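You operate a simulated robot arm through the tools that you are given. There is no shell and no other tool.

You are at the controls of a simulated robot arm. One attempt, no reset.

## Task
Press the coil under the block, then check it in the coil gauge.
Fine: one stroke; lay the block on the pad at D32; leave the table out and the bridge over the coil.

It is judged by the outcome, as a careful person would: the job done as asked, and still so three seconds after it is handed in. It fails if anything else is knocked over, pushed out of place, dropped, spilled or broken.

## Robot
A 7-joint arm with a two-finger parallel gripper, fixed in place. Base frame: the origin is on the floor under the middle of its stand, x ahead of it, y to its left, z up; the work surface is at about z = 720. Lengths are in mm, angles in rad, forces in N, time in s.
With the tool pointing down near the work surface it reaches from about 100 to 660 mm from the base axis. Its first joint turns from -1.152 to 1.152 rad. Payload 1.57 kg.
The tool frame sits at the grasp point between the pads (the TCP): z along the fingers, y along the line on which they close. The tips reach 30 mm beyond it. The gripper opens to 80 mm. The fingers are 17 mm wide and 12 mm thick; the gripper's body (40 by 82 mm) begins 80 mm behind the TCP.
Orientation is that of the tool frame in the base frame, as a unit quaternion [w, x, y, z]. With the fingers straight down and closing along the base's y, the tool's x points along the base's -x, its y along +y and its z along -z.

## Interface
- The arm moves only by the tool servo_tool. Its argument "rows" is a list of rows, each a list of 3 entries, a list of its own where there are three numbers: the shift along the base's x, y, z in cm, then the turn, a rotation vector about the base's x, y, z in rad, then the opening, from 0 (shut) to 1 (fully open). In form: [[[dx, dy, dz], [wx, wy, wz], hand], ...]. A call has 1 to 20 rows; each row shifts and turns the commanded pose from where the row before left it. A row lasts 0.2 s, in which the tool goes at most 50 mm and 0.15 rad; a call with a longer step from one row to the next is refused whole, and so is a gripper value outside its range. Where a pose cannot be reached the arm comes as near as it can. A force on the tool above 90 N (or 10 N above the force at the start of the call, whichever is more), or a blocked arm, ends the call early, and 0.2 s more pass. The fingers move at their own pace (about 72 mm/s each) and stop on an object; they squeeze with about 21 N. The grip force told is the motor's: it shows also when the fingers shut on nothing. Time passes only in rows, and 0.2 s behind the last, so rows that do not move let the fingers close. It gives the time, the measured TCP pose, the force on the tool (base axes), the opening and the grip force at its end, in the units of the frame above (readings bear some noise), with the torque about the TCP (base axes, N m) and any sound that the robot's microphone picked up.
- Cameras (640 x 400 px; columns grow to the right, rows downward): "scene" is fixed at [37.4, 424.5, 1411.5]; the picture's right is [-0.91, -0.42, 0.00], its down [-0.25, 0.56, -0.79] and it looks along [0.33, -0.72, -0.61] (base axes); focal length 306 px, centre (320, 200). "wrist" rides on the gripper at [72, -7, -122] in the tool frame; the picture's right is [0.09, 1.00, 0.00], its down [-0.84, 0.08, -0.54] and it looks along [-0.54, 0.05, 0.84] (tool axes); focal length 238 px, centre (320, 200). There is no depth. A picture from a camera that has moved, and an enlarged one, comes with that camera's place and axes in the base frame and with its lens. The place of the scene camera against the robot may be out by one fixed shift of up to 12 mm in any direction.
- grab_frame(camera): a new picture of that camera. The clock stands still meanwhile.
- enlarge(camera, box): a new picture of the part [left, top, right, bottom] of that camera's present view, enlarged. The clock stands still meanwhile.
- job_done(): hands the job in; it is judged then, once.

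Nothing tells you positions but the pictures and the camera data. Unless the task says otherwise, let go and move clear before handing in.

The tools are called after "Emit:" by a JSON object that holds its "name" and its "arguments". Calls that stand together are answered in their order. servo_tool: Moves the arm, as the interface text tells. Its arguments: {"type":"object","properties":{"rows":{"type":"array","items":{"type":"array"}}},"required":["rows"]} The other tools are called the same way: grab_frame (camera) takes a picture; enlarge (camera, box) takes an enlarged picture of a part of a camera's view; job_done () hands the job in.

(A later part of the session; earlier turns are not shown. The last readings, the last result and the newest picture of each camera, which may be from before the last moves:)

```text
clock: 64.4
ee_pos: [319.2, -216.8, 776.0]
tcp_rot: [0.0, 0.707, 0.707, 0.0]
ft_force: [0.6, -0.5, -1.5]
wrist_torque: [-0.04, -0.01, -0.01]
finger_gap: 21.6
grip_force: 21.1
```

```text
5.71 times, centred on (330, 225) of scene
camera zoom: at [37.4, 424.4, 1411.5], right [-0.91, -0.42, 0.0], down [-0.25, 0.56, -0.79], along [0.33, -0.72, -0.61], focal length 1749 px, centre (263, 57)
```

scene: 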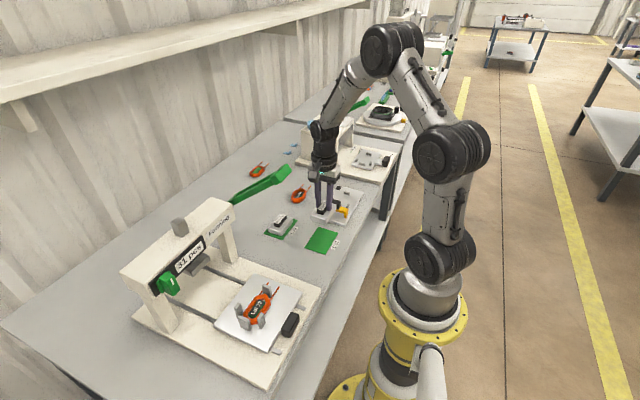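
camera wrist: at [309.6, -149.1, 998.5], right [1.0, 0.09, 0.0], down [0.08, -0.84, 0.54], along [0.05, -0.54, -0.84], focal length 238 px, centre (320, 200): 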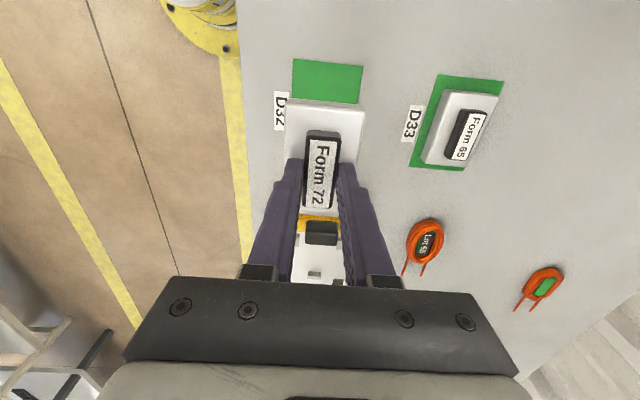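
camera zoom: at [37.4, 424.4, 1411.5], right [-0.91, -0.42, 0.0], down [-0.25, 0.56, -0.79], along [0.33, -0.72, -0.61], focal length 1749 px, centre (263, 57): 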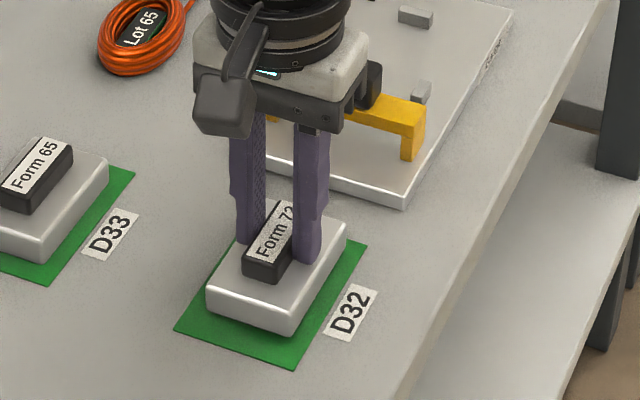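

Emit:
{"name": "servo_tool", "arguments": {"rows": [[[0, 0.08, -0.15], [0, 0, 0], 0], [[0, 0, -0.15], [0, 0, 0], 0]]}}

Emit:
{"name": "servo_tool", "arguments": {"rows": [[[0, 0, -0.15], [0, 0, 0], 0], [[0, 0, 0], [0, 0, 0], 0]]}}

```text
clock: 65.0
ee_pos: [319.4, -216.3, 773.7]
tcp_rot: [0.0, 0.707, 0.707, 0.0]
ft_force: [0.1, -0.3, -2.1]
wrist_torque: [-0.02, -0.02, 0.02]
finger_gap: 21.8
grip_force: 21.6
```

```text
clock: 65.6
ee_pos: [319.2, -216.1, 772.0]
tcp_rot: [0.0, 0.708, 0.707, 0.0]
ft_force: [0.6, -0.5, -2.7]
wrist_torque: [0.0, -0.01, 0.0]
finger_gap: 21.6
grip_force: 20.6
```

Emit:
{"name": "servo_tool", "arguments": {"rows": [[[0, 0, -0.15], [0, 0, 0], 0], [[0, 0, 0], [0, 0, 0], 0]]}}

Emit:
{"name": "servo_tool", "arguments": {"rows": [[[0, 0, -0.15], [0, 0, 0], 0], [[0, 0, 0], [0, 0, 0], 0]]}}

Emit:
{"name": "enlarge", "arguments": {"camera": "scene", "box": [300, 190, 360, 260]}}

```text
clock: 66.2
ee_pos: [318.8, -216.9, 772.0]
tcp_rot: [0.0, 0.707, 0.708, 0.001]
ft_force: [-4.1, 4.2, 11.8]
wrist_torque: [0.15, 0.13, 0.0]
finger_gap: 21.8
grip_force: 21.0
```

```text
clock: 66.8
ee_pos: [319.7, -218.0, 770.4]
tcp_rot: [0.001, 0.707, 0.708, 0.0]
ft_force: [-6.0, 1.9, 18.4]
wrist_torque: [0.06, 0.18, 0.0]
finger_gap: 21.8
grip_force: 20.4
```

```text
5.71 times, centred on (330, 225) of scene
camera zoom: at [37.1, 424.6, 1411.5], right [-0.91, -0.42, 0.0], down [-0.25, 0.56, -0.79], along [0.33, -0.72, -0.61], focal length 1749 px, centre (263, 57)
```

zoom: 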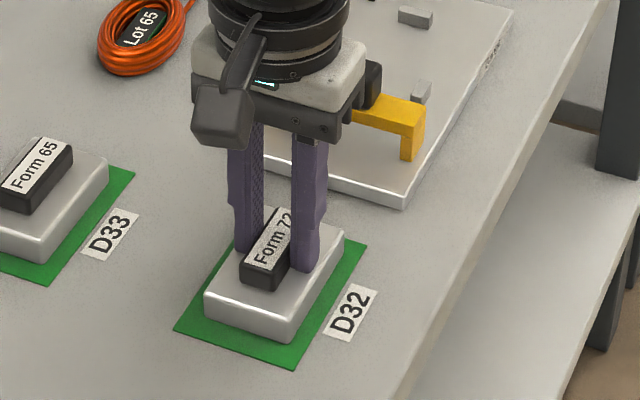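

The block is seated on the pad. I'll ease the pressure, open, and lift away straight up.

Emit:
{"name": "servo_tool", "arguments": {"rows": [[[0, 0, 0.2], [0, 0, 0], 0], [[0, 0, 0], [0, 0, 0], 0.3], [[0, 0, 0], [0, 0, 0], 0.5], [[0, 0, 0], [0, 0, 0], 0.6], [[0, 0, 1], [0, 0, 0], 0.6], [[0, 0, 2], [0, 0, 0], 0.6], [[0, 0, 3], [0, 0, 0], 0.8], [[0, 0, 3], [0, 0, 0], 1], [[0, 0, 1], [0, 0, 0], 1], [[0, 0, 0], [0, 0, 0], 1]]}}

Emit:
{"name": "grab_frame", "arguments": {"camera": "wrist"}}

Emit:
{"name": "grab_frame", "arguments": {"camera": "scene"}}

```text
clock: 69.0
ee_pos: [319.5, -216.2, 871.3]
tcp_rot: [-0.001, 0.707, 0.707, 0.0]
ft_force: [-0.1, -0.7, 0.6]
wrist_torque: [-0.01, -0.01, -0.02]
finger_gap: 80.0
grip_force: 0.1
```

```text
taken
camera wrist: at [311.8, -146.1, 993.9], right [1.0, 0.09, 0.0], down [0.08, -0.84, 0.54], along [0.05, -0.54, -0.84], focal length 238 px, centre (320, 200)
```

wrist: 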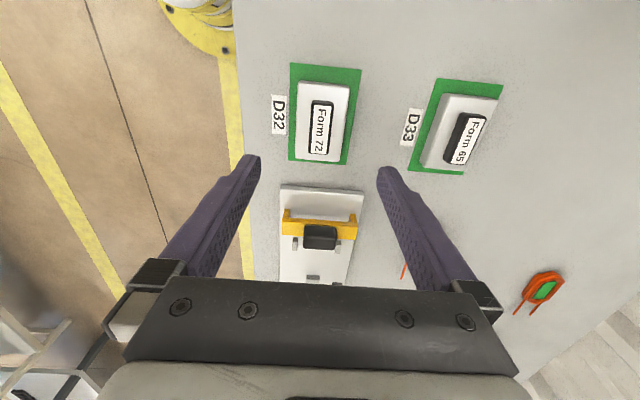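

```text
taken
```

scene: 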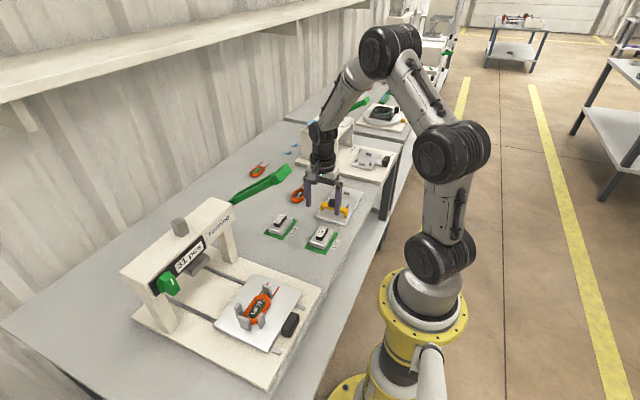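

Form 72 is on D32. Before fetching the coil, I'll look at the gauge closely to learn its nest and how the bridge runs.

Emit:
{"name": "servo_tool", "arguments": {"rows": [[[0, -3, 0.5], [0, 0, 0], 1], [[0, -4, 0.5], [0, 0, 0], 1], [[0, -4, 0.5], [0, 0, 0], 1], [[0, -2, 0], [0, 0, 0], 1], [[0, 0, 0], [0, 0, 0], 1]]}}

Emit:
{"name": "grab_frame", "arguments": {"camera": "wrist"}}

Emit:
{"name": "enlarge", "arguments": {"camera": "wrist", "box": [250, 100, 390, 250]}}

Emit:
{"name": "enlarge", "arguments": {"camera": "scene", "box": [300, 170, 380, 240]}}

```text
clock: 70.2
ee_pos: [319.6, -345.6, 888.2]
tcp_rot: [0.0, 0.707, 0.708, 0.0]
ft_force: [0.0, -0.2, -1.3]
wrist_torque: [-0.02, 0.01, 0.0]
finger_gap: 80.2
grip_force: 0.1
```

```text
taken
camera wrist: at [312.7, -276.2, 1010.1], right [1.0, 0.09, 0.0], down [0.08, -0.84, 0.54], along [0.05, -0.54, -0.84], focal length 238 px, centre (320, 200)
```

wrist: 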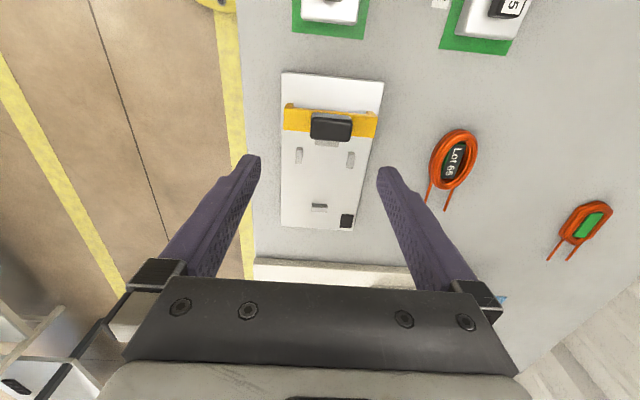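

```text
2.67 times, centred on (320, 175) of wrist
camera zoom: at [312.7, -276.2, 1010.1], right [1.0, 0.09, 0.0], down [0.08, -0.84, 0.54], along [0.05, -0.54, -0.84], focal length 636 px, centre (320, 267)
```

zoom: 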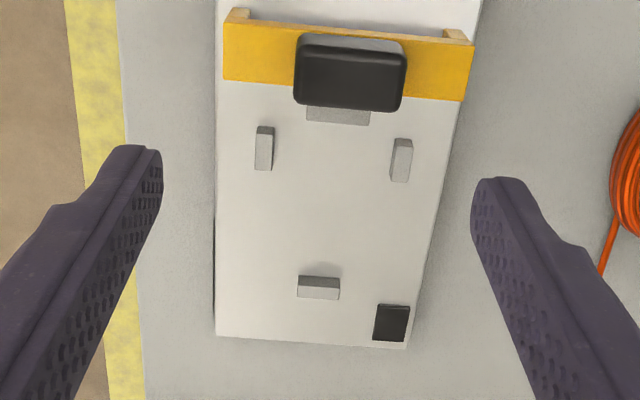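

```text
5.71 times, centred on (340, 205) of scene
camera zoom: at [37.4, 424.4, 1411.5], right [-0.91, -0.42, 0.0], down [-0.25, 0.56, -0.79], along [0.33, -0.72, -0.61], focal length 1749 px, centre (206, 171)
```

zoom: 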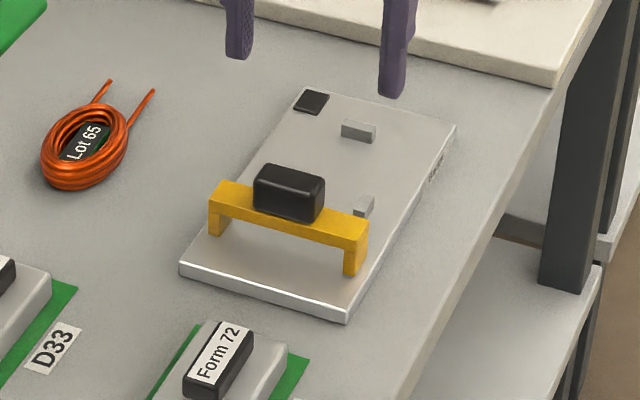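

The gauge nest has the same post layout as the press nest, with its centre near (329, −415). The bridge waits at the +y end with a black knob at about (329, −340). I'll go back to the press, looking from the same relative pose, so I can transfer the coil by a pure shift.

Emit:
{"name": "servo_tool", "arguments": {"rows": [[[-2, 1, 1], [0, 0, 0], 1], [[-3, 3, 0.5], [0, 0, 0], 1], [[-3, 4, 0], [0, 0, 0], 1], [[-1, 4.5, 0], [0, 0, 0], 1], [[0, 4.5, 0], [0, 0, 0], 1], [[0, 4.5, 0], [0, 0, 0], 1], [[0, 4.5, 0], [0, 0, 0], 1], [[0, 4.5, 0], [0, 0, 0], 1], [[0, 4.5, 0], [0, 0, 0], 1], [[0, 4.5, 0], [0, 0, 0], 1], [[0, 4.5, 0], [0, 0, 0], 1], [[1, 4, 0], [0, 0, 0], 1], [[3, 2.8, 0], [0, 0, 0], 1], [[4, 0.5, 0], [0, 0, 0], 1], [[3.1, 0, 0], [0, 0, 0], 1], [[0, 0, 0], [0, 0, 0], 1]]}}

Emit:
{"name": "grab_frame", "arguments": {"camera": "wrist"}}

Emit:
{"name": "enlarge", "arguments": {"camera": "wrist", "box": [250, 100, 390, 250]}}

Emit:
{"name": "grab_frame", "arguments": {"camera": "scene"}}

Emit:
{"name": "enlarge", "arguments": {"camera": "scene", "box": [210, 250, 310, 350]}}

```text
clock: 73.6
ee_pos: [340.7, 167.4, 903.4]
tcp_rot: [0.0, 0.707, 0.707, 0.0]
ft_force: [-0.2, -0.2, 0.4]
wrist_torque: [0.03, 0.02, 0.01]
finger_gap: 79.9
grip_force: 0.0
```

```text
taken
camera wrist: at [332.4, 236.7, 1024.7], right [1.0, 0.09, 0.0], down [0.08, -0.84, 0.54], along [0.05, -0.54, -0.84], focal length 238 px, centre (320, 200)
```

wrist: 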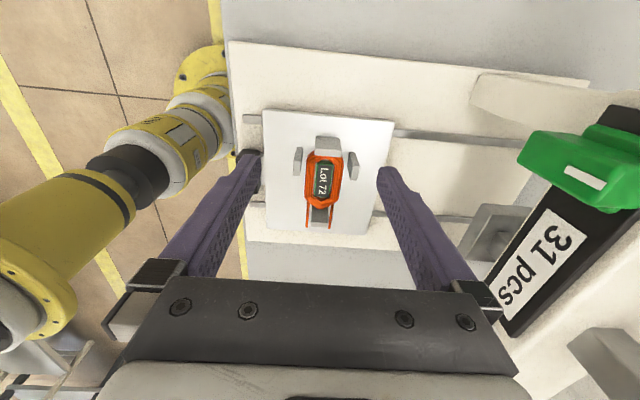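

```text
2.67 times, centred on (320, 175) of wrist
camera zoom: at [332.4, 236.7, 1024.7], right [1.0, 0.09, 0.0], down [0.08, -0.84, 0.54], along [0.05, -0.54, -0.84], focal length 636 px, centre (320, 267)
```

zoom: 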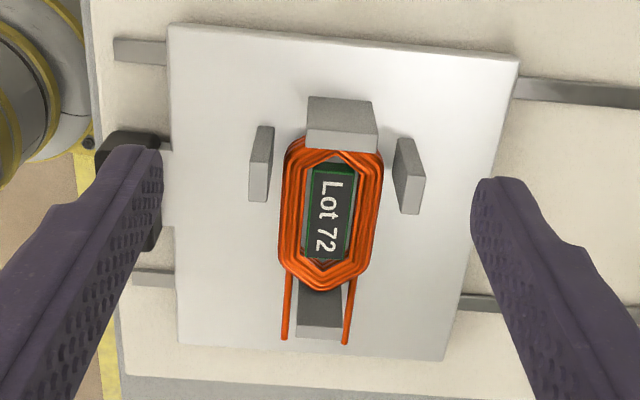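

```text
taken
```

scene: 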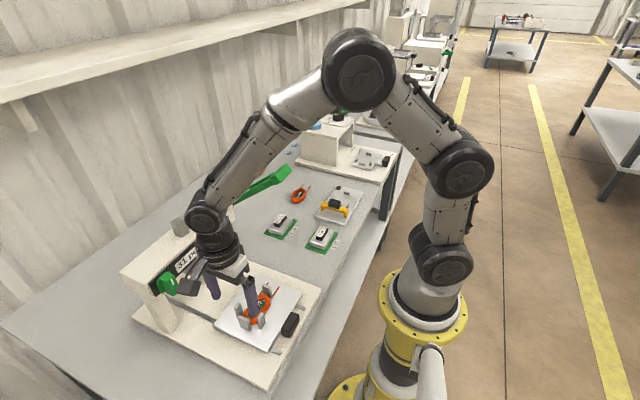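

```text
4.00 times, centred on (260, 300) of scene
camera zoom: at [37.4, 424.5, 1411.5], right [-0.91, -0.42, 0.0], down [-0.25, 0.56, -0.79], along [0.33, -0.72, -0.61], focal length 1225 px, centre (560, -200)
```

zoom: 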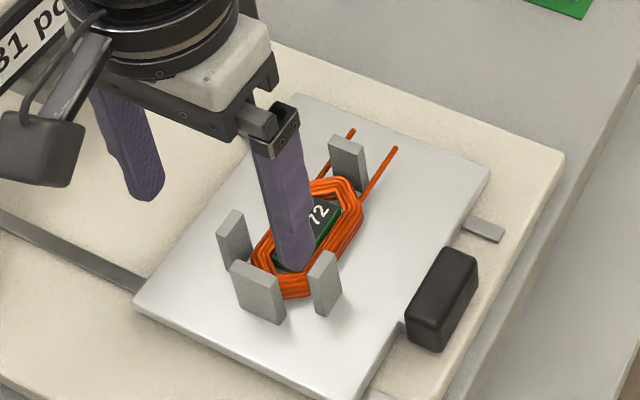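

The formed coil (Lot 72, about 46 mm wide in x) lies between the posts, clear of the side posts at mid-length. I'll position over it at z ≈ 850 with a 62 mm opening and refine.

Emit:
{"name": "servo_tool", "arguments": {"rows": [[[0.5, -3, -1], [0, 0, 0], 0.9], [[0.4, -3.5, -2], [0, 0, 0], 0.8], [[0, -0.8, -2.3], [0, 0, 0], 0.775], [[0, 0, 0], [0, 0, 0], 0.775]]}}

Emit:
{"name": "grab_frame", "arguments": {"camera": "wrist"}}

Emit:
{"name": "enlarge", "arguments": {"camera": "wrist", "box": [240, 60, 400, 220]}}

Emit:
{"name": "enlarge", "arguments": {"camera": "scene", "box": [210, 250, 310, 350]}}

```text
clock: 74.6
ee_pos: [348.3, 92.7, 848.5]
tcp_rot: [0.0, 0.707, 0.707, 0.0]
ft_force: [0.1, -0.2, -0.3]
wrist_torque: [-0.02, 0.02, 0.01]
finger_gap: 61.9
grip_force: 0.0
```

```text
taken
camera wrist: at [341.0, 163.3, 970.1], right [1.0, 0.09, 0.0], down [0.08, -0.84, 0.54], along [0.05, -0.54, -0.84], focal length 238 px, centre (320, 200)
```

wrist: 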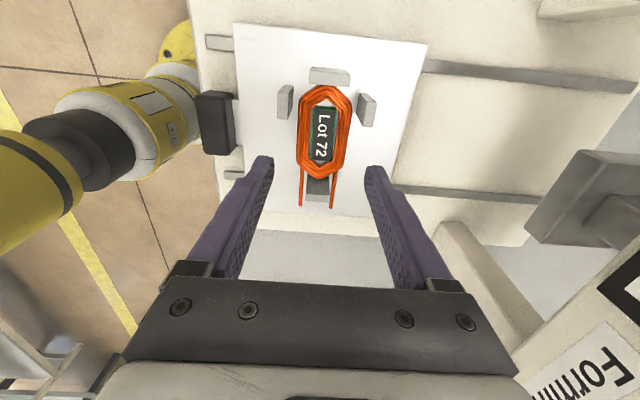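

```text
2.50 times, centred on (320, 140) of wrist
camera zoom: at [341.0, 163.3, 970.1], right [1.0, 0.09, 0.0], down [0.08, -0.84, 0.54], along [0.05, -0.54, -0.84], focal length 596 px, centre (320, 350)
```

zoom: 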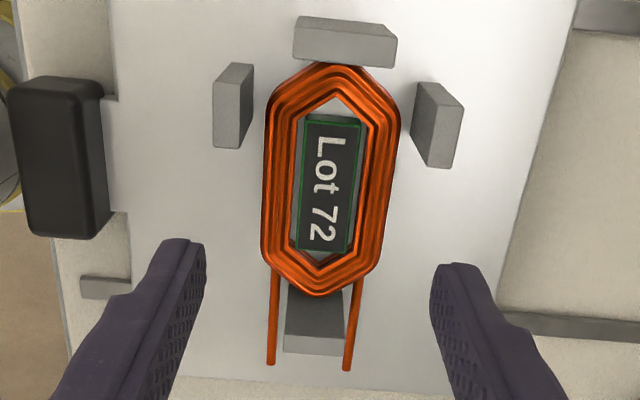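

```text
4.00 times, centred on (260, 300) of scene
camera zoom: at [37.4, 424.4, 1411.5], right [-0.91, -0.42, 0.0], down [-0.25, 0.56, -0.79], along [0.33, -0.72, -0.61], focal length 1225 px, centre (560, -200)
```

zoom: 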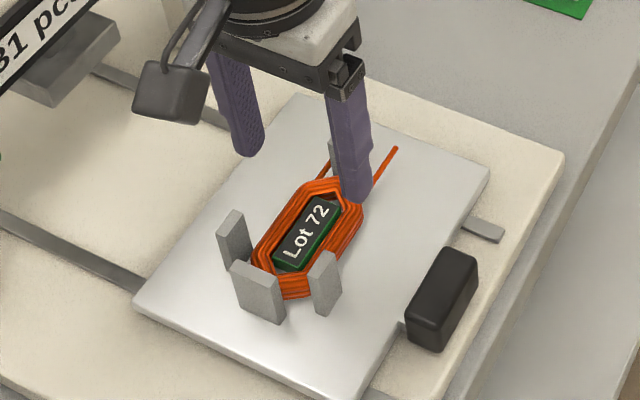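

The coil centre is (349.3, 98), top at z ≈ 770. I'll grip slightly toward the lead side (y ≈ 91.5) to clear the side posts, and lower carefully beside it.

Emit:
{"name": "servo_tool", "arguments": {"rows": [[[0.1, -0.1, -1.5], [0, 0, 0], 0.775], [[0, 0, -1.5], [0, 0, 0], 0.775], [[0, 0, -1.5], [0, 0, 0], 0.775], [[0, 0, -0.8], [0, 0, 0], 0.775], [[0, 0, 0], [0, 0, 0], 0.775]]}}

Emit:
{"name": "grab_frame", "arguments": {"camera": "wrist"}}

Emit:
{"name": "enlarge", "arguments": {"camera": "wrist", "box": [240, 60, 400, 220]}}

Emit:
{"name": "enlarge", "arguments": {"camera": "scene", "box": [210, 250, 310, 350]}}

```text
clock: 75.8
ee_pos: [350.6, 92.8, 794.6]
tcp_rot: [0.0, 0.707, 0.707, 0.0]
ft_force: [0.1, 0.0, -0.4]
wrist_torque: [0.01, 0.04, 0.02]
finger_gap: 62.1
grip_force: 0.1
```

```text
taken
camera wrist: at [342.6, 161.0, 917.3], right [1.0, 0.09, 0.0], down [0.08, -0.84, 0.54], along [0.05, -0.54, -0.84], focal length 238 px, centre (320, 200)
```

wrist: 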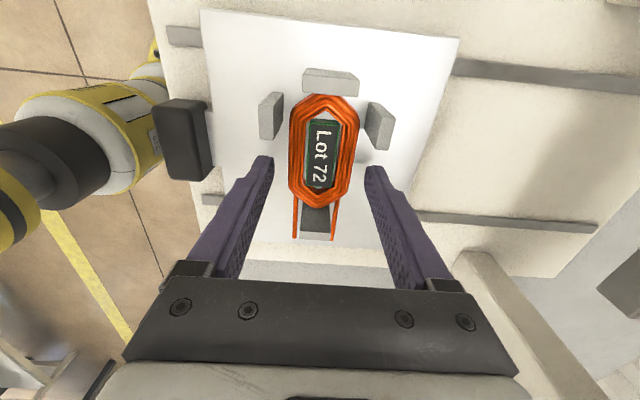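

```text
2.50 times, centred on (320, 140) of wrist
camera zoom: at [342.6, 161.0, 917.3], right [1.0, 0.09, 0.0], down [0.08, -0.84, 0.54], along [0.05, -0.54, -0.84], focal length 596 px, centre (320, 350)
```

zoom: 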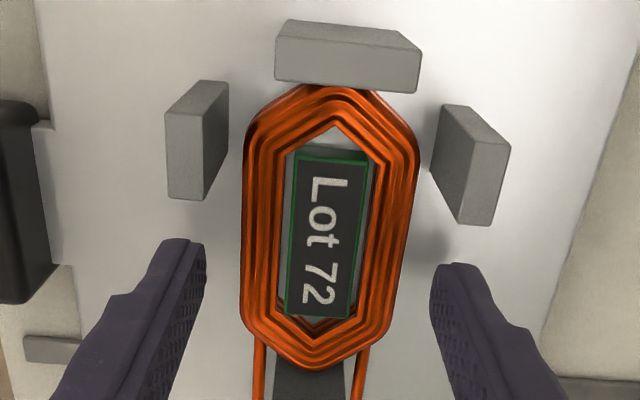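

```text
4.00 times, centred on (260, 300) of scene
camera zoom: at [37.4, 424.5, 1411.5], right [-0.91, -0.42, 0.0], down [-0.25, 0.56, -0.79], along [0.33, -0.72, -0.61], focal length 1225 px, centre (560, -200)
```

zoom: 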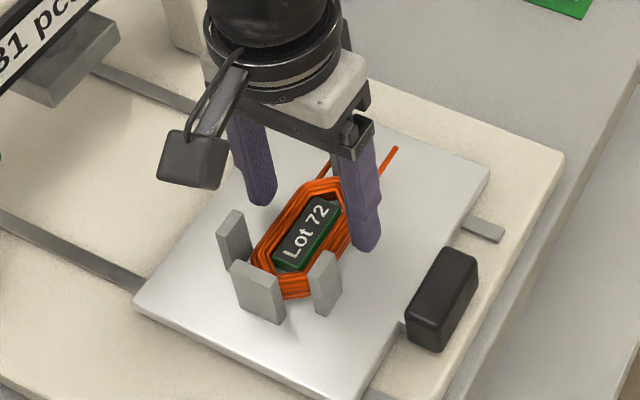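

The coil is well centred between the fingers. I'll creep down, feeling for the table surface.

Emit:
{"name": "servo_tool", "arguments": {"rows": [[[0, -0.05, -0.3], [0, 0, 0], 0.775], [[0, 0, -0.3], [0, 0, 0], 0.775], [[0, 0, 0], [0, 0, 0], 0.775]]}}

Emit:
{"name": "servo_tool", "arguments": {"rows": [[[0, 0, -0.15], [0, 0, 0], 0.775], [[0, 0, -0.15], [0, 0, 0], 0.775]]}}

Emit:
{"name": "enlarge", "arguments": {"camera": "scene", "box": [225, 260, 295, 330]}}

```text
clock: 76.6
ee_pos: [350.3, 91.7, 787.7]
tcp_rot: [0.0, 0.707, 0.707, 0.0]
ft_force: [0.0, -0.1, -0.6]
wrist_torque: [0.0, 0.0, 0.01]
finger_gap: 61.9
grip_force: 0.1
```

```text
clock: 77.2
ee_pos: [350.2, 90.6, 785.3]
tcp_rot: [0.0, 0.707, 0.708, 0.0]
ft_force: [-0.3, 0.0, 0.7]
wrist_torque: [0.0, 0.01, 0.0]
finger_gap: 61.9
grip_force: 0.1
```

```text
5.71 times, centred on (260, 295) of scene
camera zoom: at [37.4, 424.5, 1411.5], right [-0.91, -0.42, 0.0], down [-0.25, 0.56, -0.79], along [0.33, -0.72, -0.61], focal length 1749 px, centre (663, -343)
```

zoom: 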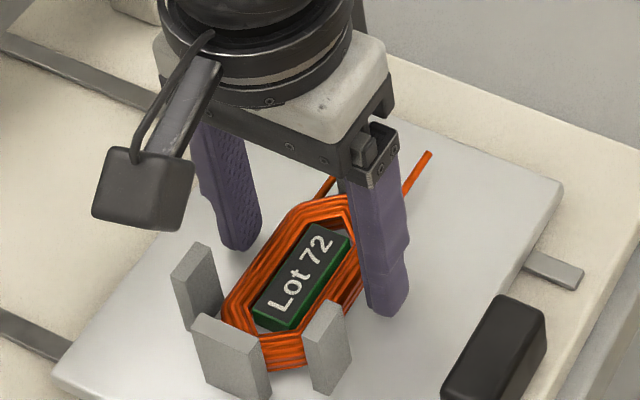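

Emit:
{"name": "servo_tool", "arguments": {"rows": [[[0, 0, -0.15], [0, 0, 0], 0.775], [[0, 0, 0], [0, 0, 0], 0.775]]}}

Emit:
{"name": "servo_tool", "arguments": {"rows": [[[0, 0, -0.15], [0, 0, 0], 0.775], [[0, 0, 0], [0, 0, 0], 0.775]]}}

Emit:
{"name": "servo_tool", "arguments": {"rows": [[[0, 0, -0.15], [0, 0, 0], 0.775], [[0, 0, 0], [0, 0, 0], 0.775]]}}

```text
clock: 77.8
ee_pos: [350.2, 91.5, 785.1]
tcp_rot: [0.0, 0.707, 0.707, 0.0]
ft_force: [-0.4, 0.6, -0.2]
wrist_torque: [0.02, 0.04, 0.0]
finger_gap: 62.1
grip_force: 0.1
```

```text
clock: 78.4
ee_pos: [350.0, 91.6, 783.3]
tcp_rot: [0.0, 0.707, 0.707, 0.0]
ft_force: [0.2, -0.2, -0.8]
wrist_torque: [0.01, -0.02, 0.02]
finger_gap: 61.8
grip_force: 0.1
```

```text
clock: 79.0
ee_pos: [349.9, 90.9, 781.4]
tcp_rot: [0.0, 0.707, 0.708, 0.0]
ft_force: [-1.0, -5.8, 13.9]
wrist_torque: [-0.2, 0.49, 0.1]
finger_gap: 63.1
grip_force: 0.6
```

The fingertips touched the table (top at z ≈ 752), so the coil is about 18 mm thick. I'll rise 3 mm and close on the coil.

Emit:
{"name": "servo_tool", "arguments": {"rows": [[[0, 0, 0.4], [0, 0, 0], 0.775], [[0, 0, 0], [0, 0, 0], 0.7], [[0, 0, 0], [0, 0, 0], 0.6], [[0, 0, 0], [0, 0, 0], 0.4], [[0, 0, 0], [0, 0, 0], 0.2], [[0, 0, 0], [0, 0, 0], 0], [[0, 0, 0], [0, 0, 0], 0]]}}

Emit:
{"name": "enlarge", "arguments": {"camera": "wrist", "box": [240, 60, 400, 220]}}

Emit:
{"name": "enlarge", "arguments": {"camera": "scene", "box": [225, 260, 295, 330]}}

```text
clock: 80.6
ee_pos: [350.2, 93.3, 785.7]
tcp_rot: [0.0, 0.707, 0.707, 0.0]
ft_force: [0.3, 0.8, -0.2]
wrist_torque: [-0.04, 0.02, -0.01]
finger_gap: 49.0
grip_force: 20.7
```

```text
2.50 times, centred on (320, 140) of wrist
camera zoom: at [343.3, 162.0, 907.9], right [1.0, 0.09, 0.0], down [0.08, -0.84, 0.54], along [0.05, -0.54, -0.84], focal length 596 px, centre (320, 350)
```

zoom: 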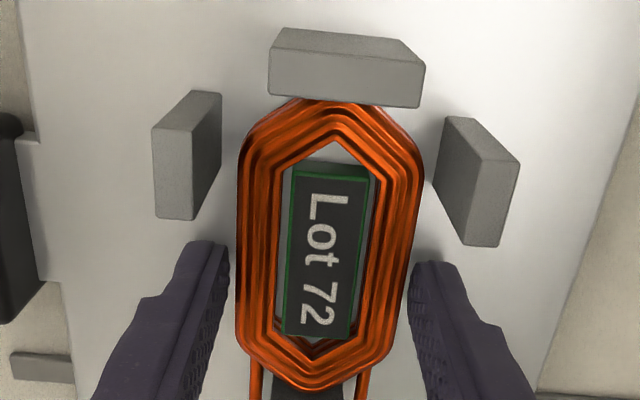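

```text
5.71 times, centred on (260, 295) of scene
camera zoom: at [37.4, 424.5, 1411.5], right [-0.91, -0.42, 0.0], down [-0.25, 0.56, -0.79], along [0.33, -0.72, -0.61], focal length 1749 px, centre (663, -343)
```

zoom: 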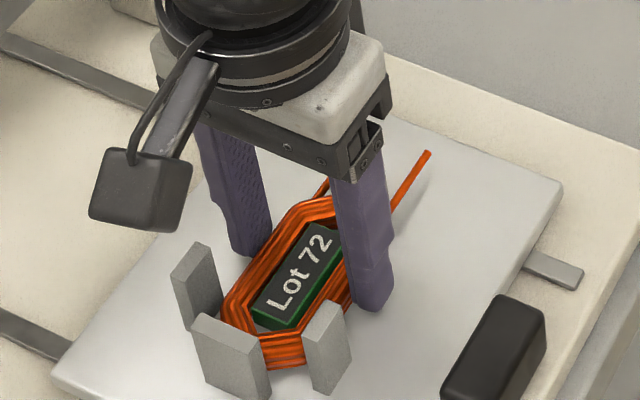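

The coil is held at 49 mm. I'll lift slowly and verify it comes up level, clear of the posts.

Emit:
{"name": "servo_tool", "arguments": {"rows": [[[0, 0, 0.3], [0, 0, 0], 0], [[0, 0, 0.4], [0, 0, 0], 0], [[0, 0, 0.5], [0, 0, 0], 0], [[0, 0, 0.5], [0, 0, 0], 0], [[0, 0, 0.5], [0, 0, 0], 0], [[0, 0, 0], [0, 0, 0], 0]]}}

Emit:
{"name": "enlarge", "arguments": {"camera": "wrist", "box": [240, 60, 400, 220]}}

Emit:
{"name": "enlarge", "arguments": {"camera": "scene", "box": [210, 240, 310, 340]}}

```text
clock: 82.0
ee_pos: [349.8, 92.8, 807.2]
tcp_rot: [0.0, 0.707, 0.707, 0.001]
ft_force: [0.6, 0.0, -1.3]
wrist_torque: [-0.01, -0.01, 0.01]
finger_gap: 49.1
grip_force: 21.2
```

```text
2.50 times, centred on (320, 140) of wrist
camera zoom: at [343.1, 162.5, 930.1], right [1.0, 0.09, 0.0], down [0.08, -0.84, 0.54], along [0.05, -0.54, -0.84], focal length 596 px, centre (320, 350)
```

zoom: 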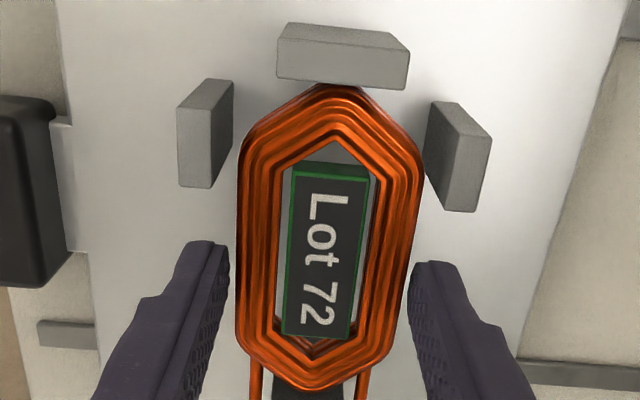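

```text
4.00 times, centred on (260, 290) of scene
camera zoom: at [37.4, 424.5, 1411.5], right [-0.91, -0.42, 0.0], down [-0.25, 0.56, -0.79], along [0.33, -0.72, -0.61], focal length 1225 px, centre (560, -160)
```

zoom: 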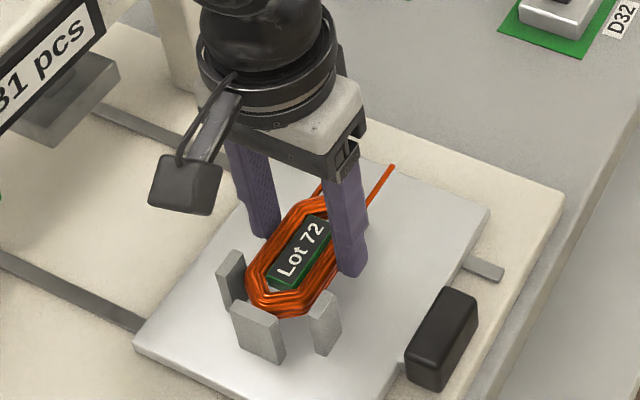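

The coil lifts cleanly with the grip. I'll carry it to the gauge on the same robot-side path, keeping clear of the lever.

Emit:
{"name": "servo_tool", "arguments": {"rows": [[[-1, 0, 2], [0, 0, 0], 0], [[-2.5, 0, 3], [0, 0, 0], 0], [[-3.5, -0.5, 2], [0, 0, 0], 0], [[-3, -2, 0.5], [0, 0, 0], 0], [[-2, -3.5, 0], [0, 0, 0], 0], [[0, -4, 0], [0, 0, 0], 0], [[0, -4, 0], [0, 0, 0], 0], [[0, -4, 0], [0, 0, 0], 0], [[0, -4, 0], [0, 0, 0], 0], [[0, -4, 0], [0, 0, 0], 0], [[0, -4, 0], [0, 0, 0], 0], [[0, -4, 0], [0, 0, 0], 0], [[0, -4, 0], [0, 0, 0], 0], [[0, -4, 0], [0, 0, 0], 0], [[0, -4, 0], [0, 0, 0], 0], [[1, -3, 0], [0, 0, 0], 0], [[3, -2, 0], [0, 0, 0], 0], [[3.5, -0.6, 0], [0, 0, 0], 0], [[2.5, 0, 0], [0, 0, 0], 0], [[0, 0, 0], [0, 0, 0], 0]]}}

Emit:
{"name": "grab_frame", "arguments": {"camera": "wrist"}}

Emit:
{"name": "enlarge", "arguments": {"camera": "wrist", "box": [240, 60, 400, 220]}}

Emit:
{"name": "grab_frame", "arguments": {"camera": "scene"}}

```text
clock: 86.2
ee_pos: [330.4, -423.4, 882.0]
tcp_rot: [0.0, 0.707, 0.707, 0.0]
ft_force: [0.4, 0.9, -1.1]
wrist_torque: [0.02, 0.0, 0.0]
finger_gap: 49.6
grip_force: 21.0
```

```text
taken
camera wrist: at [323.4, -353.5, 1004.4], right [1.0, 0.09, 0.0], down [0.08, -0.84, 0.54], along [0.05, -0.54, -0.84], focal length 238 px, centre (320, 200)
```

wrist: 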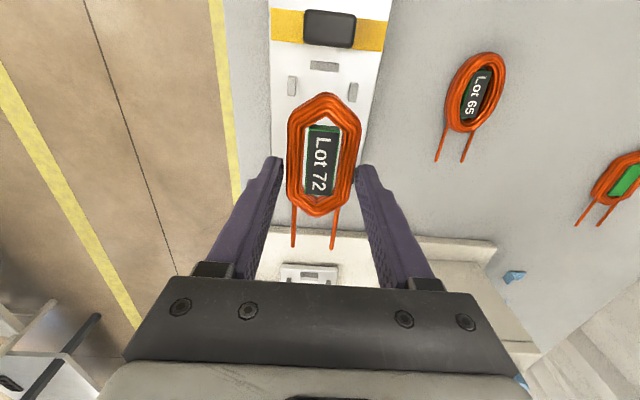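

```text
2.50 times, centred on (320, 140) of wrist
camera zoom: at [323.4, -353.5, 1004.4], right [1.0, 0.09, 0.0], down [0.08, -0.84, 0.54], along [0.05, -0.54, -0.84], focal length 596 px, centre (320, 350)
```

zoom: 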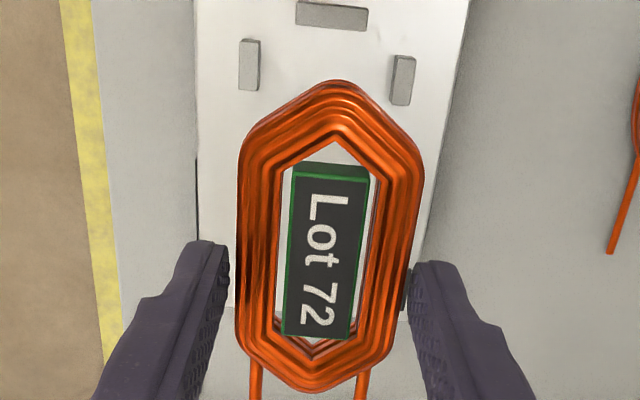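

```text
taken
```

scene: 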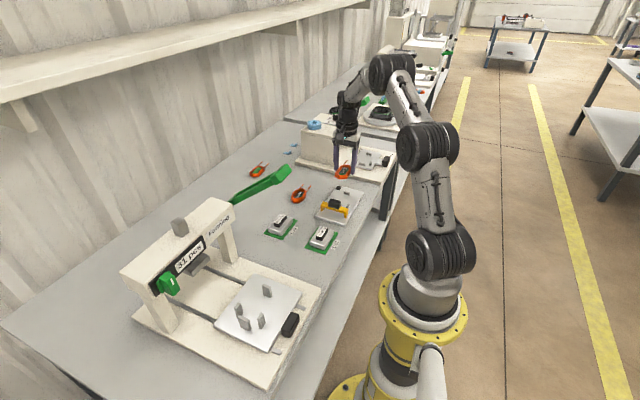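

The coil is over the gauge. The nest lies between the posts at x 302–356 and y −374 to −462, so its centre is (329.3, −418). I'll shift slightly and lower to just above the post tops, then recheck.

Emit:
{"name": "servo_tool", "arguments": {"rows": [[[-0.07, -0.26, -1.5], [0, 0, 0], 0], [[0, 0, -2.5], [0, 0, 0], 0], [[0, 0, -2.5], [0, 0, 0], 0], [[0, 0, -2], [0, 0, 0], 0], [[0, 0, -1], [0, 0, 0], 0], [[0, 0, 0], [0, 0, 0], 0]]}}

Emit:
{"name": "enlarge", "arguments": {"camera": "wrist", "box": [240, 60, 400, 220]}}

Emit:
{"name": "enlarge", "arguments": {"camera": "scene", "box": [300, 160, 380, 230]}}

Emit:
{"name": "grab_frame", "arguments": {"camera": "wrist"}}

```text
clock: 87.6
ee_pos: [330.8, -426.6, 786.4]
tcp_rot: [0.001, 0.707, 0.708, 0.001]
ft_force: [0.5, -1.1, -1.5]
wrist_torque: [-0.03, 0.02, 0.0]
finger_gap: 49.3
grip_force: 21.0
```

```text
2.50 times, centred on (320, 140) of wrist
camera zoom: at [322.2, -355.6, 909.1], right [1.0, 0.09, 0.0], down [0.08, -0.84, 0.54], along [0.05, -0.54, -0.84], focal length 596 px, centre (320, 350)
```

zoom: 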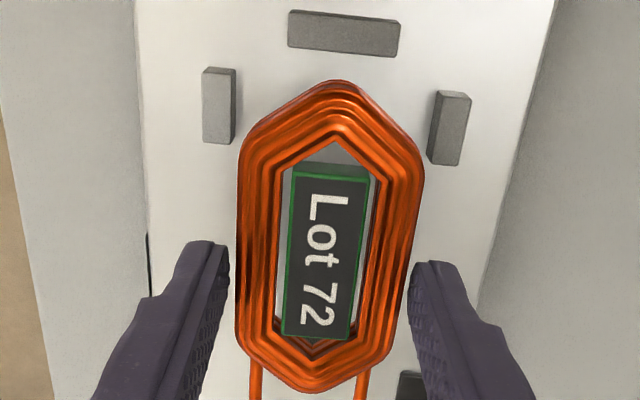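

```text
5.71 times, centred on (340, 195) of scene
camera zoom: at [37.4, 424.4, 1411.5], right [-0.91, -0.42, 0.0], down [-0.25, 0.56, -0.79], along [0.33, -0.72, -0.61], focal length 1749 px, centre (206, 229)
```

zoom: 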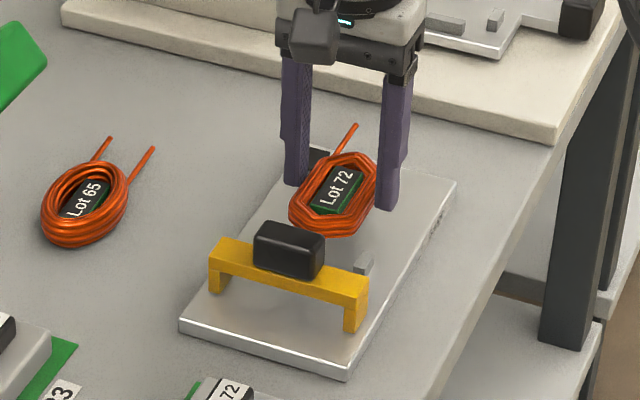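

```text
taken
camera wrist: at [322.2, -355.6, 909.1], right [1.0, 0.09, 0.0], down [0.08, -0.84, 0.54], along [0.05, -0.54, -0.84], focal length 238 px, centre (320, 200)
```

wrist: 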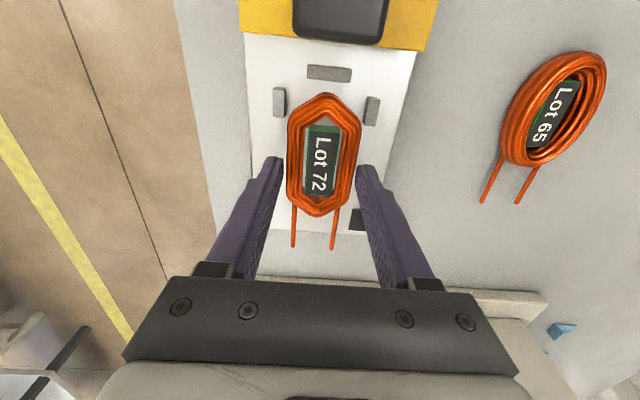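

The coil lines up within the nest: about 2 mm free at each end and the leads straddle the −y post. I'll lower slowly, watching for contact.

Emit:
{"name": "servo_tool", "arguments": {"rows": [[[0, 0, -0.4], [0, 0, 0], 0], [[0, 0, -0.3], [0, 0, 0], 0], [[0, 0, -0.2], [0, 0, 0], 0], [[0, 0, 0], [0, 0, 0], 0]]}}

Emit:
{"name": "enlarge", "arguments": {"camera": "wrist", "box": [240, 60, 400, 220]}}

Emit:
{"name": "enlarge", "arguments": {"camera": "scene", "box": [320, 165, 370, 215]}}

```text
clock: 88.6
ee_pos: [328.8, -426.2, 777.8]
tcp_rot: [-0.001, 0.707, 0.707, 0.0]
ft_force: [-0.1, -0.6, -1.4]
wrist_torque: [-0.01, 0.0, 0.0]
finger_gap: 49.1
grip_force: 21.4
```

```text
2.50 times, centred on (320, 140) of wrist
camera zoom: at [321.9, -356.2, 901.2], right [1.0, 0.09, 0.0], down [0.08, -0.84, 0.54], along [0.05, -0.54, -0.84], focal length 596 px, centre (320, 350)
```

zoom: 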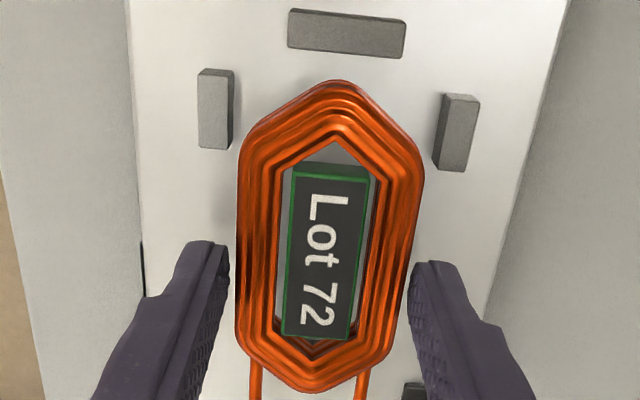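

```text
8.00 times, centred on (345, 190) of scene
camera zoom: at [37.4, 424.4, 1411.5], right [-0.91, -0.42, 0.0], down [-0.25, 0.56, -0.79], along [0.33, -0.72, -0.61], focal length 2449 px, centre (120, 280)
```

zoom: 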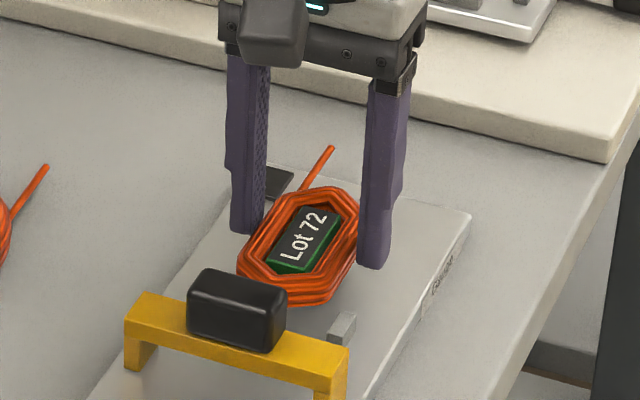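

I'll nudge +0.8 mm in x and +0.4 mm in y to centre it, and continue down in 2 mm steps.

Emit:
{"name": "servo_tool", "arguments": {"rows": [[[0.08, 0.04, -0.2], [0, 0, 0], 0], [[0, 0, -0.2], [0, 0, 0], 0], [[0, 0, -0.2], [0, 0, 0], 0], [[0, 0, 0], [0, 0, 0], 0]]}}

Emit:
{"name": "servo_tool", "arguments": {"rows": [[[0, 0, -0.15], [0, 0, 0], 0], [[0, 0, -0.1], [0, 0, 0], 0], [[0, 0, 0], [0, 0, 0], 0]]}}

Emit:
{"name": "enlarge", "arguments": {"camera": "wrist", "box": [240, 60, 400, 220]}}

Emit:
{"name": "enlarge", "arguments": {"camera": "scene", "box": [320, 165, 370, 215]}}

```text
clock: 89.6
ee_pos: [329.5, -425.9, 774.4]
tcp_rot: [0.0, 0.707, 0.707, 0.0]
ft_force: [-1.5, 3.5, 5.1]
wrist_torque: [-0.07, 0.06, -0.06]
finger_gap: 49.5
grip_force: 20.6
```

```text
clock: 90.4
ee_pos: [331.6, -425.9, 771.2]
tcp_rot: [0.001, 0.706, 0.708, 0.0]
ft_force: [2.4, 9.4, 12.1]
wrist_torque: [-0.17, -0.04, 0.06]
finger_gap: 49.5
grip_force: 21.1
```

```text
2.50 times, centred on (320, 140) of wrist
camera zoom: at [323.6, -355.7, 893.1], right [1.0, 0.09, 0.0], down [0.08, -0.84, 0.54], along [0.05, -0.54, -0.84], focal length 596 px, centre (320, 350)
```

zoom: 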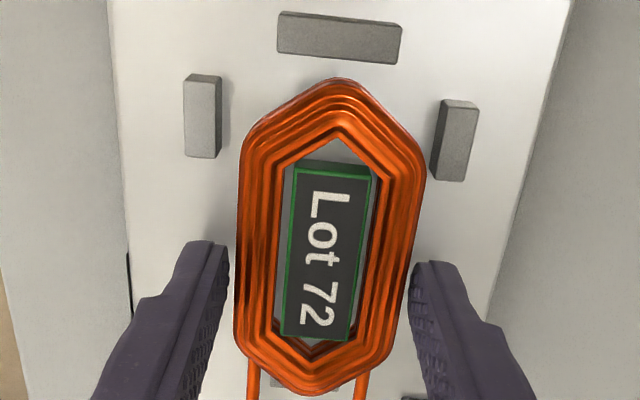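

```text
8.00 times, centred on (345, 190) of scene
camera zoom: at [37.3, 424.8, 1411.4], right [-0.91, -0.42, 0.0], down [-0.25, 0.56, -0.79], along [0.33, -0.72, -0.61], focal length 2449 px, centre (120, 280)
```

zoom: 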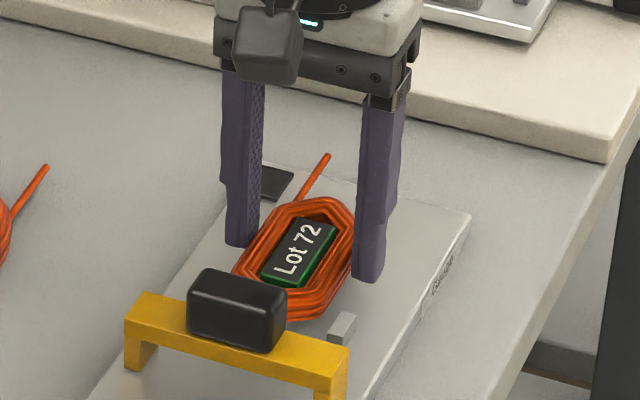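

I feel light contact (fz ≈ 12, fy ≈ +9 N) before full depth, so the coil is probably catching an edge of the −y post. I'll lift a few mm and look more closely.

Emit:
{"name": "servo_tool", "arguments": {"rows": [[[0, 0, 0.3], [0, 0, 0], 0], [[0, 0, 0.4], [0, 0, 0], 0], [[0, 0, 0], [0, 0, 0], 0]]}}

Emit:
{"name": "enlarge", "arguments": {"camera": "wrist", "box": [280, 190, 360, 250]}}

Emit:
{"name": "enlarge", "arguments": {"camera": "wrist", "box": [270, 60, 390, 150]}}

Emit:
{"name": "enlarge", "arguments": {"camera": "scene", "box": [325, 170, 365, 210]}}

```text
clock: 91.2
ee_pos: [329.9, -425.9, 777.0]
tcp_rot: [0.0, 0.707, 0.707, -0.001]
ft_force: [0.4, 0.2, -0.7]
wrist_torque: [0.01, 0.02, -0.02]
finger_gap: 49.5
grip_force: 21.2
```

```text
6.67 times, centred on (320, 220) of wrist
camera zoom: at [322.8, -356.3, 898.9], right [1.0, 0.09, 0.0], down [0.08, -0.84, 0.54], along [0.05, -0.54, -0.84], focal length 1589 px, centre (320, 67)
```

zoom: 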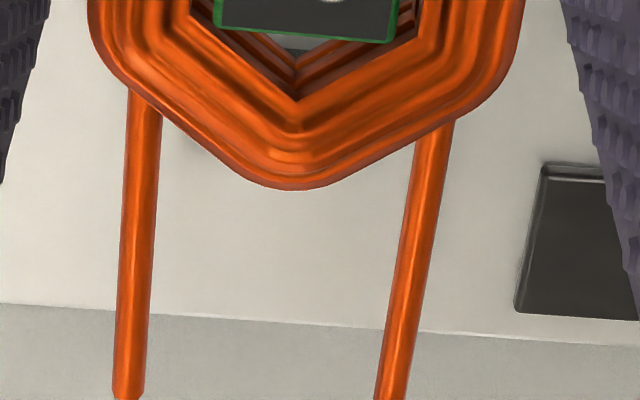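

```text
4.44 times, centred on (330, 105) of wrist
camera zoom: at [322.8, -356.3, 898.9], right [1.0, 0.09, 0.0], down [0.08, -0.84, 0.54], along [0.05, -0.54, -0.84], focal length 1059 px, centre (276, 622)
```

zoom: 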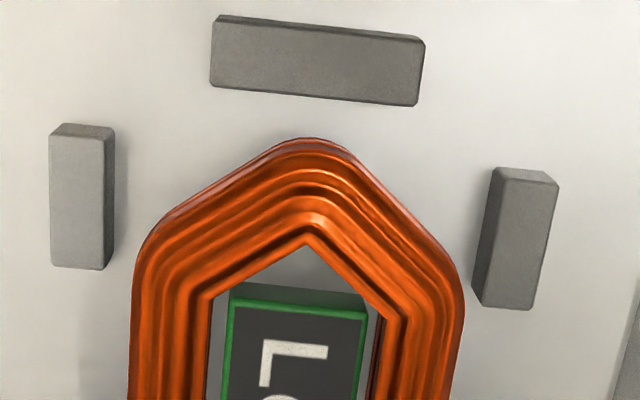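

```text
10.00 times, centred on (345, 190) of scene
camera zoom: at [37.4, 424.4, 1411.5], right [-0.91, -0.42, 0.0], down [-0.25, 0.56, -0.79], along [0.33, -0.72, -0.61], focal length 3061 px, centre (70, 300)
```

zoom: 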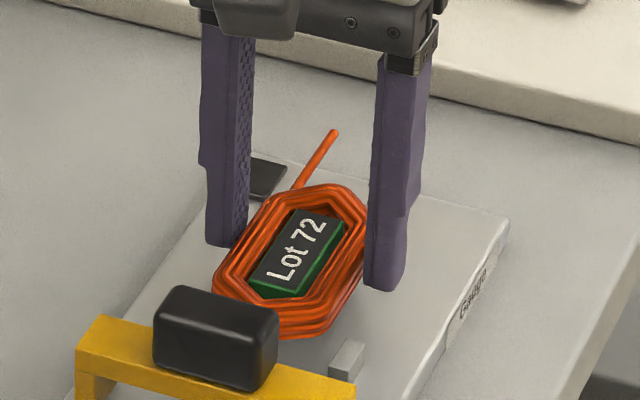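

The coil's rounded −y end was resting on the edge of the −y post; it needs to go about 2.5 mm toward +y. I'll shift and lower again.

Emit:
{"name": "servo_tool", "arguments": {"rows": [[[0, 0.25, 0], [0, 0, 0], 0], [[0, 0, 0], [0, 0, 0], 0], [[0, 0, -0.3], [0, 0, 0], 0], [[0, 0, -0.2], [0, 0, 0], 0], [[0, 0, 0], [0, 0, 0], 0]]}}

Emit:
{"name": "enlarge", "arguments": {"camera": "wrist", "box": [270, 60, 390, 150]}}

Emit:
{"name": "enlarge", "arguments": {"camera": "wrist", "box": [280, 190, 360, 250]}}

```text
clock: 92.4
ee_pos: [330.0, -424.0, 772.8]
tcp_rot: [0.0, 0.708, 0.707, 0.001]
ft_force: [0.3, -0.1, -0.8]
wrist_torque: [0.0, 0.0, -0.01]
finger_gap: 49.3
grip_force: 21.3
```

```text
4.44 times, centred on (330, 105) of wrist
camera zoom: at [322.8, -353.9, 894.0], right [1.0, 0.09, 0.0], down [0.08, -0.84, 0.54], along [0.05, -0.54, -0.84], focal length 1059 px, centre (276, 622)
```

zoom: 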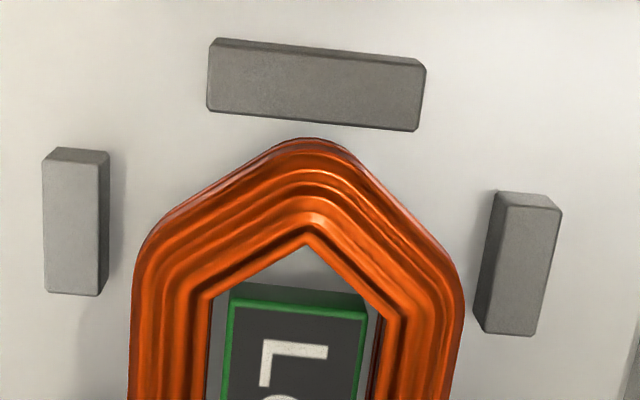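

```text
6.67 times, centred on (320, 220) of wrist
camera zoom: at [322.8, -353.9, 894.0], right [1.0, 0.09, 0.0], down [0.08, -0.84, 0.54], along [0.05, -0.54, -0.84], focal length 1589 px, centre (320, 67)
```

zoom: 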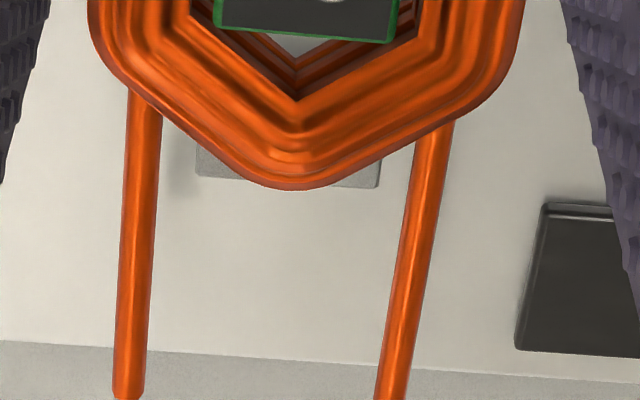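

It passes the posts with no contact now. I'll lower on until it rests on the plate.

Emit:
{"name": "servo_tool", "arguments": {"rows": [[[0, 0, -0.2], [0, 0, 0], 0], [[0, 0, -0.15], [0, 0, 0], 0], [[0, 0, 0], [0, 0, 0], 0]]}}

Emit:
{"name": "servo_tool", "arguments": {"rows": [[[0, 0, -0.15], [0, 0, 0], 0], [[0, 0, 0], [0, 0, 0], 0]]}}

Emit:
{"name": "enlarge", "arguments": {"camera": "wrist", "box": [240, 60, 400, 220]}}

Emit:
{"name": "enlarge", "arguments": {"camera": "scene", "box": [325, 170, 365, 210]}}

```text
clock: 93.2
ee_pos: [328.5, -423.1, 768.7]
tcp_rot: [0.0, 0.708, 0.707, 0.0]
ft_force: [-0.3, -0.5, -1.2]
wrist_torque: [0.02, -0.01, 0.01]
finger_gap: 49.4
grip_force: 21.3
```

```text
clock: 93.8
ee_pos: [329.8, -423.6, 767.4]
tcp_rot: [0.0, 0.707, 0.707, 0.0]
ft_force: [0.6, -0.1, -1.1]
wrist_torque: [-0.01, 0.01, -0.01]
finger_gap: 49.4
grip_force: 20.6
```

```text
2.50 times, centred on (320, 140) of wrist
camera zoom: at [322.3, -354.0, 889.4], right [1.0, 0.09, 0.0], down [0.08, -0.84, 0.54], along [0.05, -0.54, -0.84], focal length 596 px, centre (320, 350)
```

zoom: 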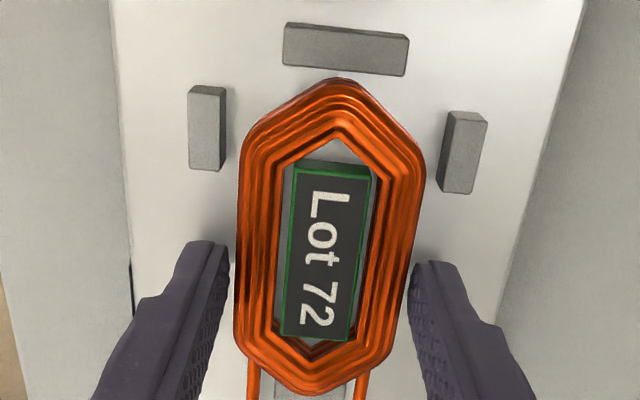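

```text
10.00 times, centred on (345, 190) of scene
camera zoom: at [37.4, 424.4, 1411.5], right [-0.91, -0.42, 0.0], down [-0.25, 0.56, -0.79], along [0.33, -0.72, -0.61], focal length 3061 px, centre (70, 300)
```

zoom: 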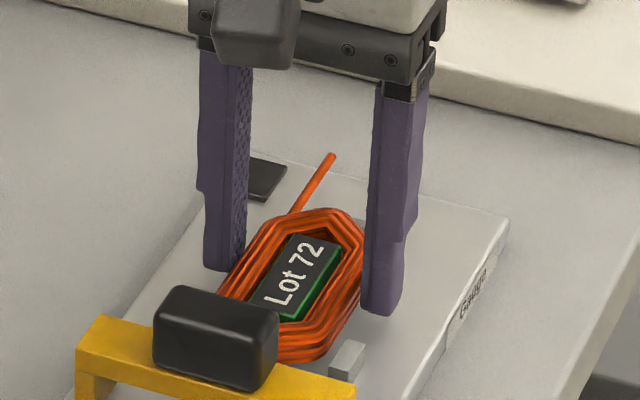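

Emit:
{"name": "servo_tool", "arguments": {"rows": [[[0, 0, -0.15], [0, 0, 0], 0], [[0, 0, 0], [0, 0, 0], 0]]}}

Emit:
{"name": "servo_tool", "arguments": {"rows": [[[0, 0, -0.1], [0, 0, 0], 0], [[0, 0, 0], [0, 0, 0], 0]]}}

Emit:
{"name": "servo_tool", "arguments": {"rows": [[[0, 0, -0.1], [0, 0, 0], 0], [[0, 0, 0], [0, 0, 0], 0]]}}

```text
clock: 94.4
ee_pos: [329.4, -423.4, 764.7]
tcp_rot: [0.0, 0.707, 0.707, 0.0]
ft_force: [-2.3, 0.5, 2.3]
wrist_torque: [0.15, -0.01, 0.08]
finger_gap: 49.5
grip_force: 21.1
```

```text
clock: 95.0
ee_pos: [329.7, -424.1, 766.3]
tcp_rot: [0.0, 0.707, 0.707, 0.0]
ft_force: [-2.7, 2.2, 9.8]
wrist_torque: [0.55, 0.09, 0.16]
finger_gap: 49.7
grip_force: 20.9
```

```text
clock: 95.6
ee_pos: [330.1, -424.9, 765.2]
tcp_rot: [0.001, 0.707, 0.707, -0.001]
ft_force: [0.4, 1.4, 11.8]
wrist_torque: [0.68, 0.01, -0.05]
finger_gap: 49.5
grip_force: 20.5
```

The coil is resting on the gauge plate at the expected height. I'll ease off, open to about 62 mm, and look.

Emit:
{"name": "servo_tool", "arguments": {"rows": [[[0, 0, 0.15], [0, 0, 0], 0], [[0, 0, 0], [0, 0, 0], 0.6], [[0, 0, 0], [0, 0, 0], 0.7], [[0, 0, 0], [0, 0, 0], 0.78], [[0, 0, 0], [0, 0, 0], 0.78]]}}

Emit:
{"name": "enlarge", "arguments": {"camera": "wrist", "box": [240, 60, 400, 220]}}

```text
clock: 96.8
ee_pos: [329.6, -423.4, 765.8]
tcp_rot: [0.0, 0.707, 0.707, -0.001]
ft_force: [0.1, -0.6, -0.3]
wrist_torque: [0.01, 0.01, -0.04]
finger_gap: 62.4
grip_force: 0.1
```

```text
2.50 times, centred on (320, 140) of wrist
camera zoom: at [322.2, -354.0, 887.7], right [1.0, 0.09, 0.0], down [0.08, -0.84, 0.54], along [0.05, -0.54, -0.84], focal length 596 px, centre (320, 350)
```

zoom: 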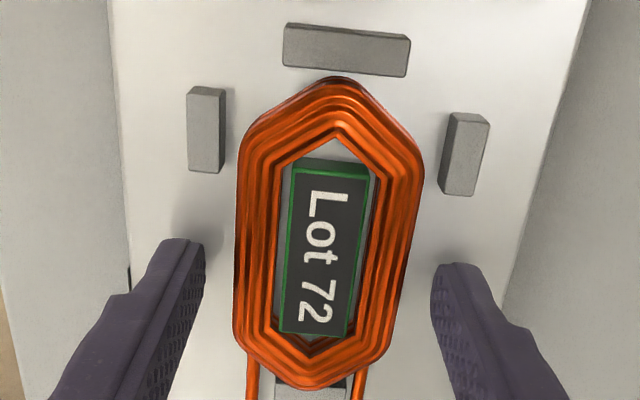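

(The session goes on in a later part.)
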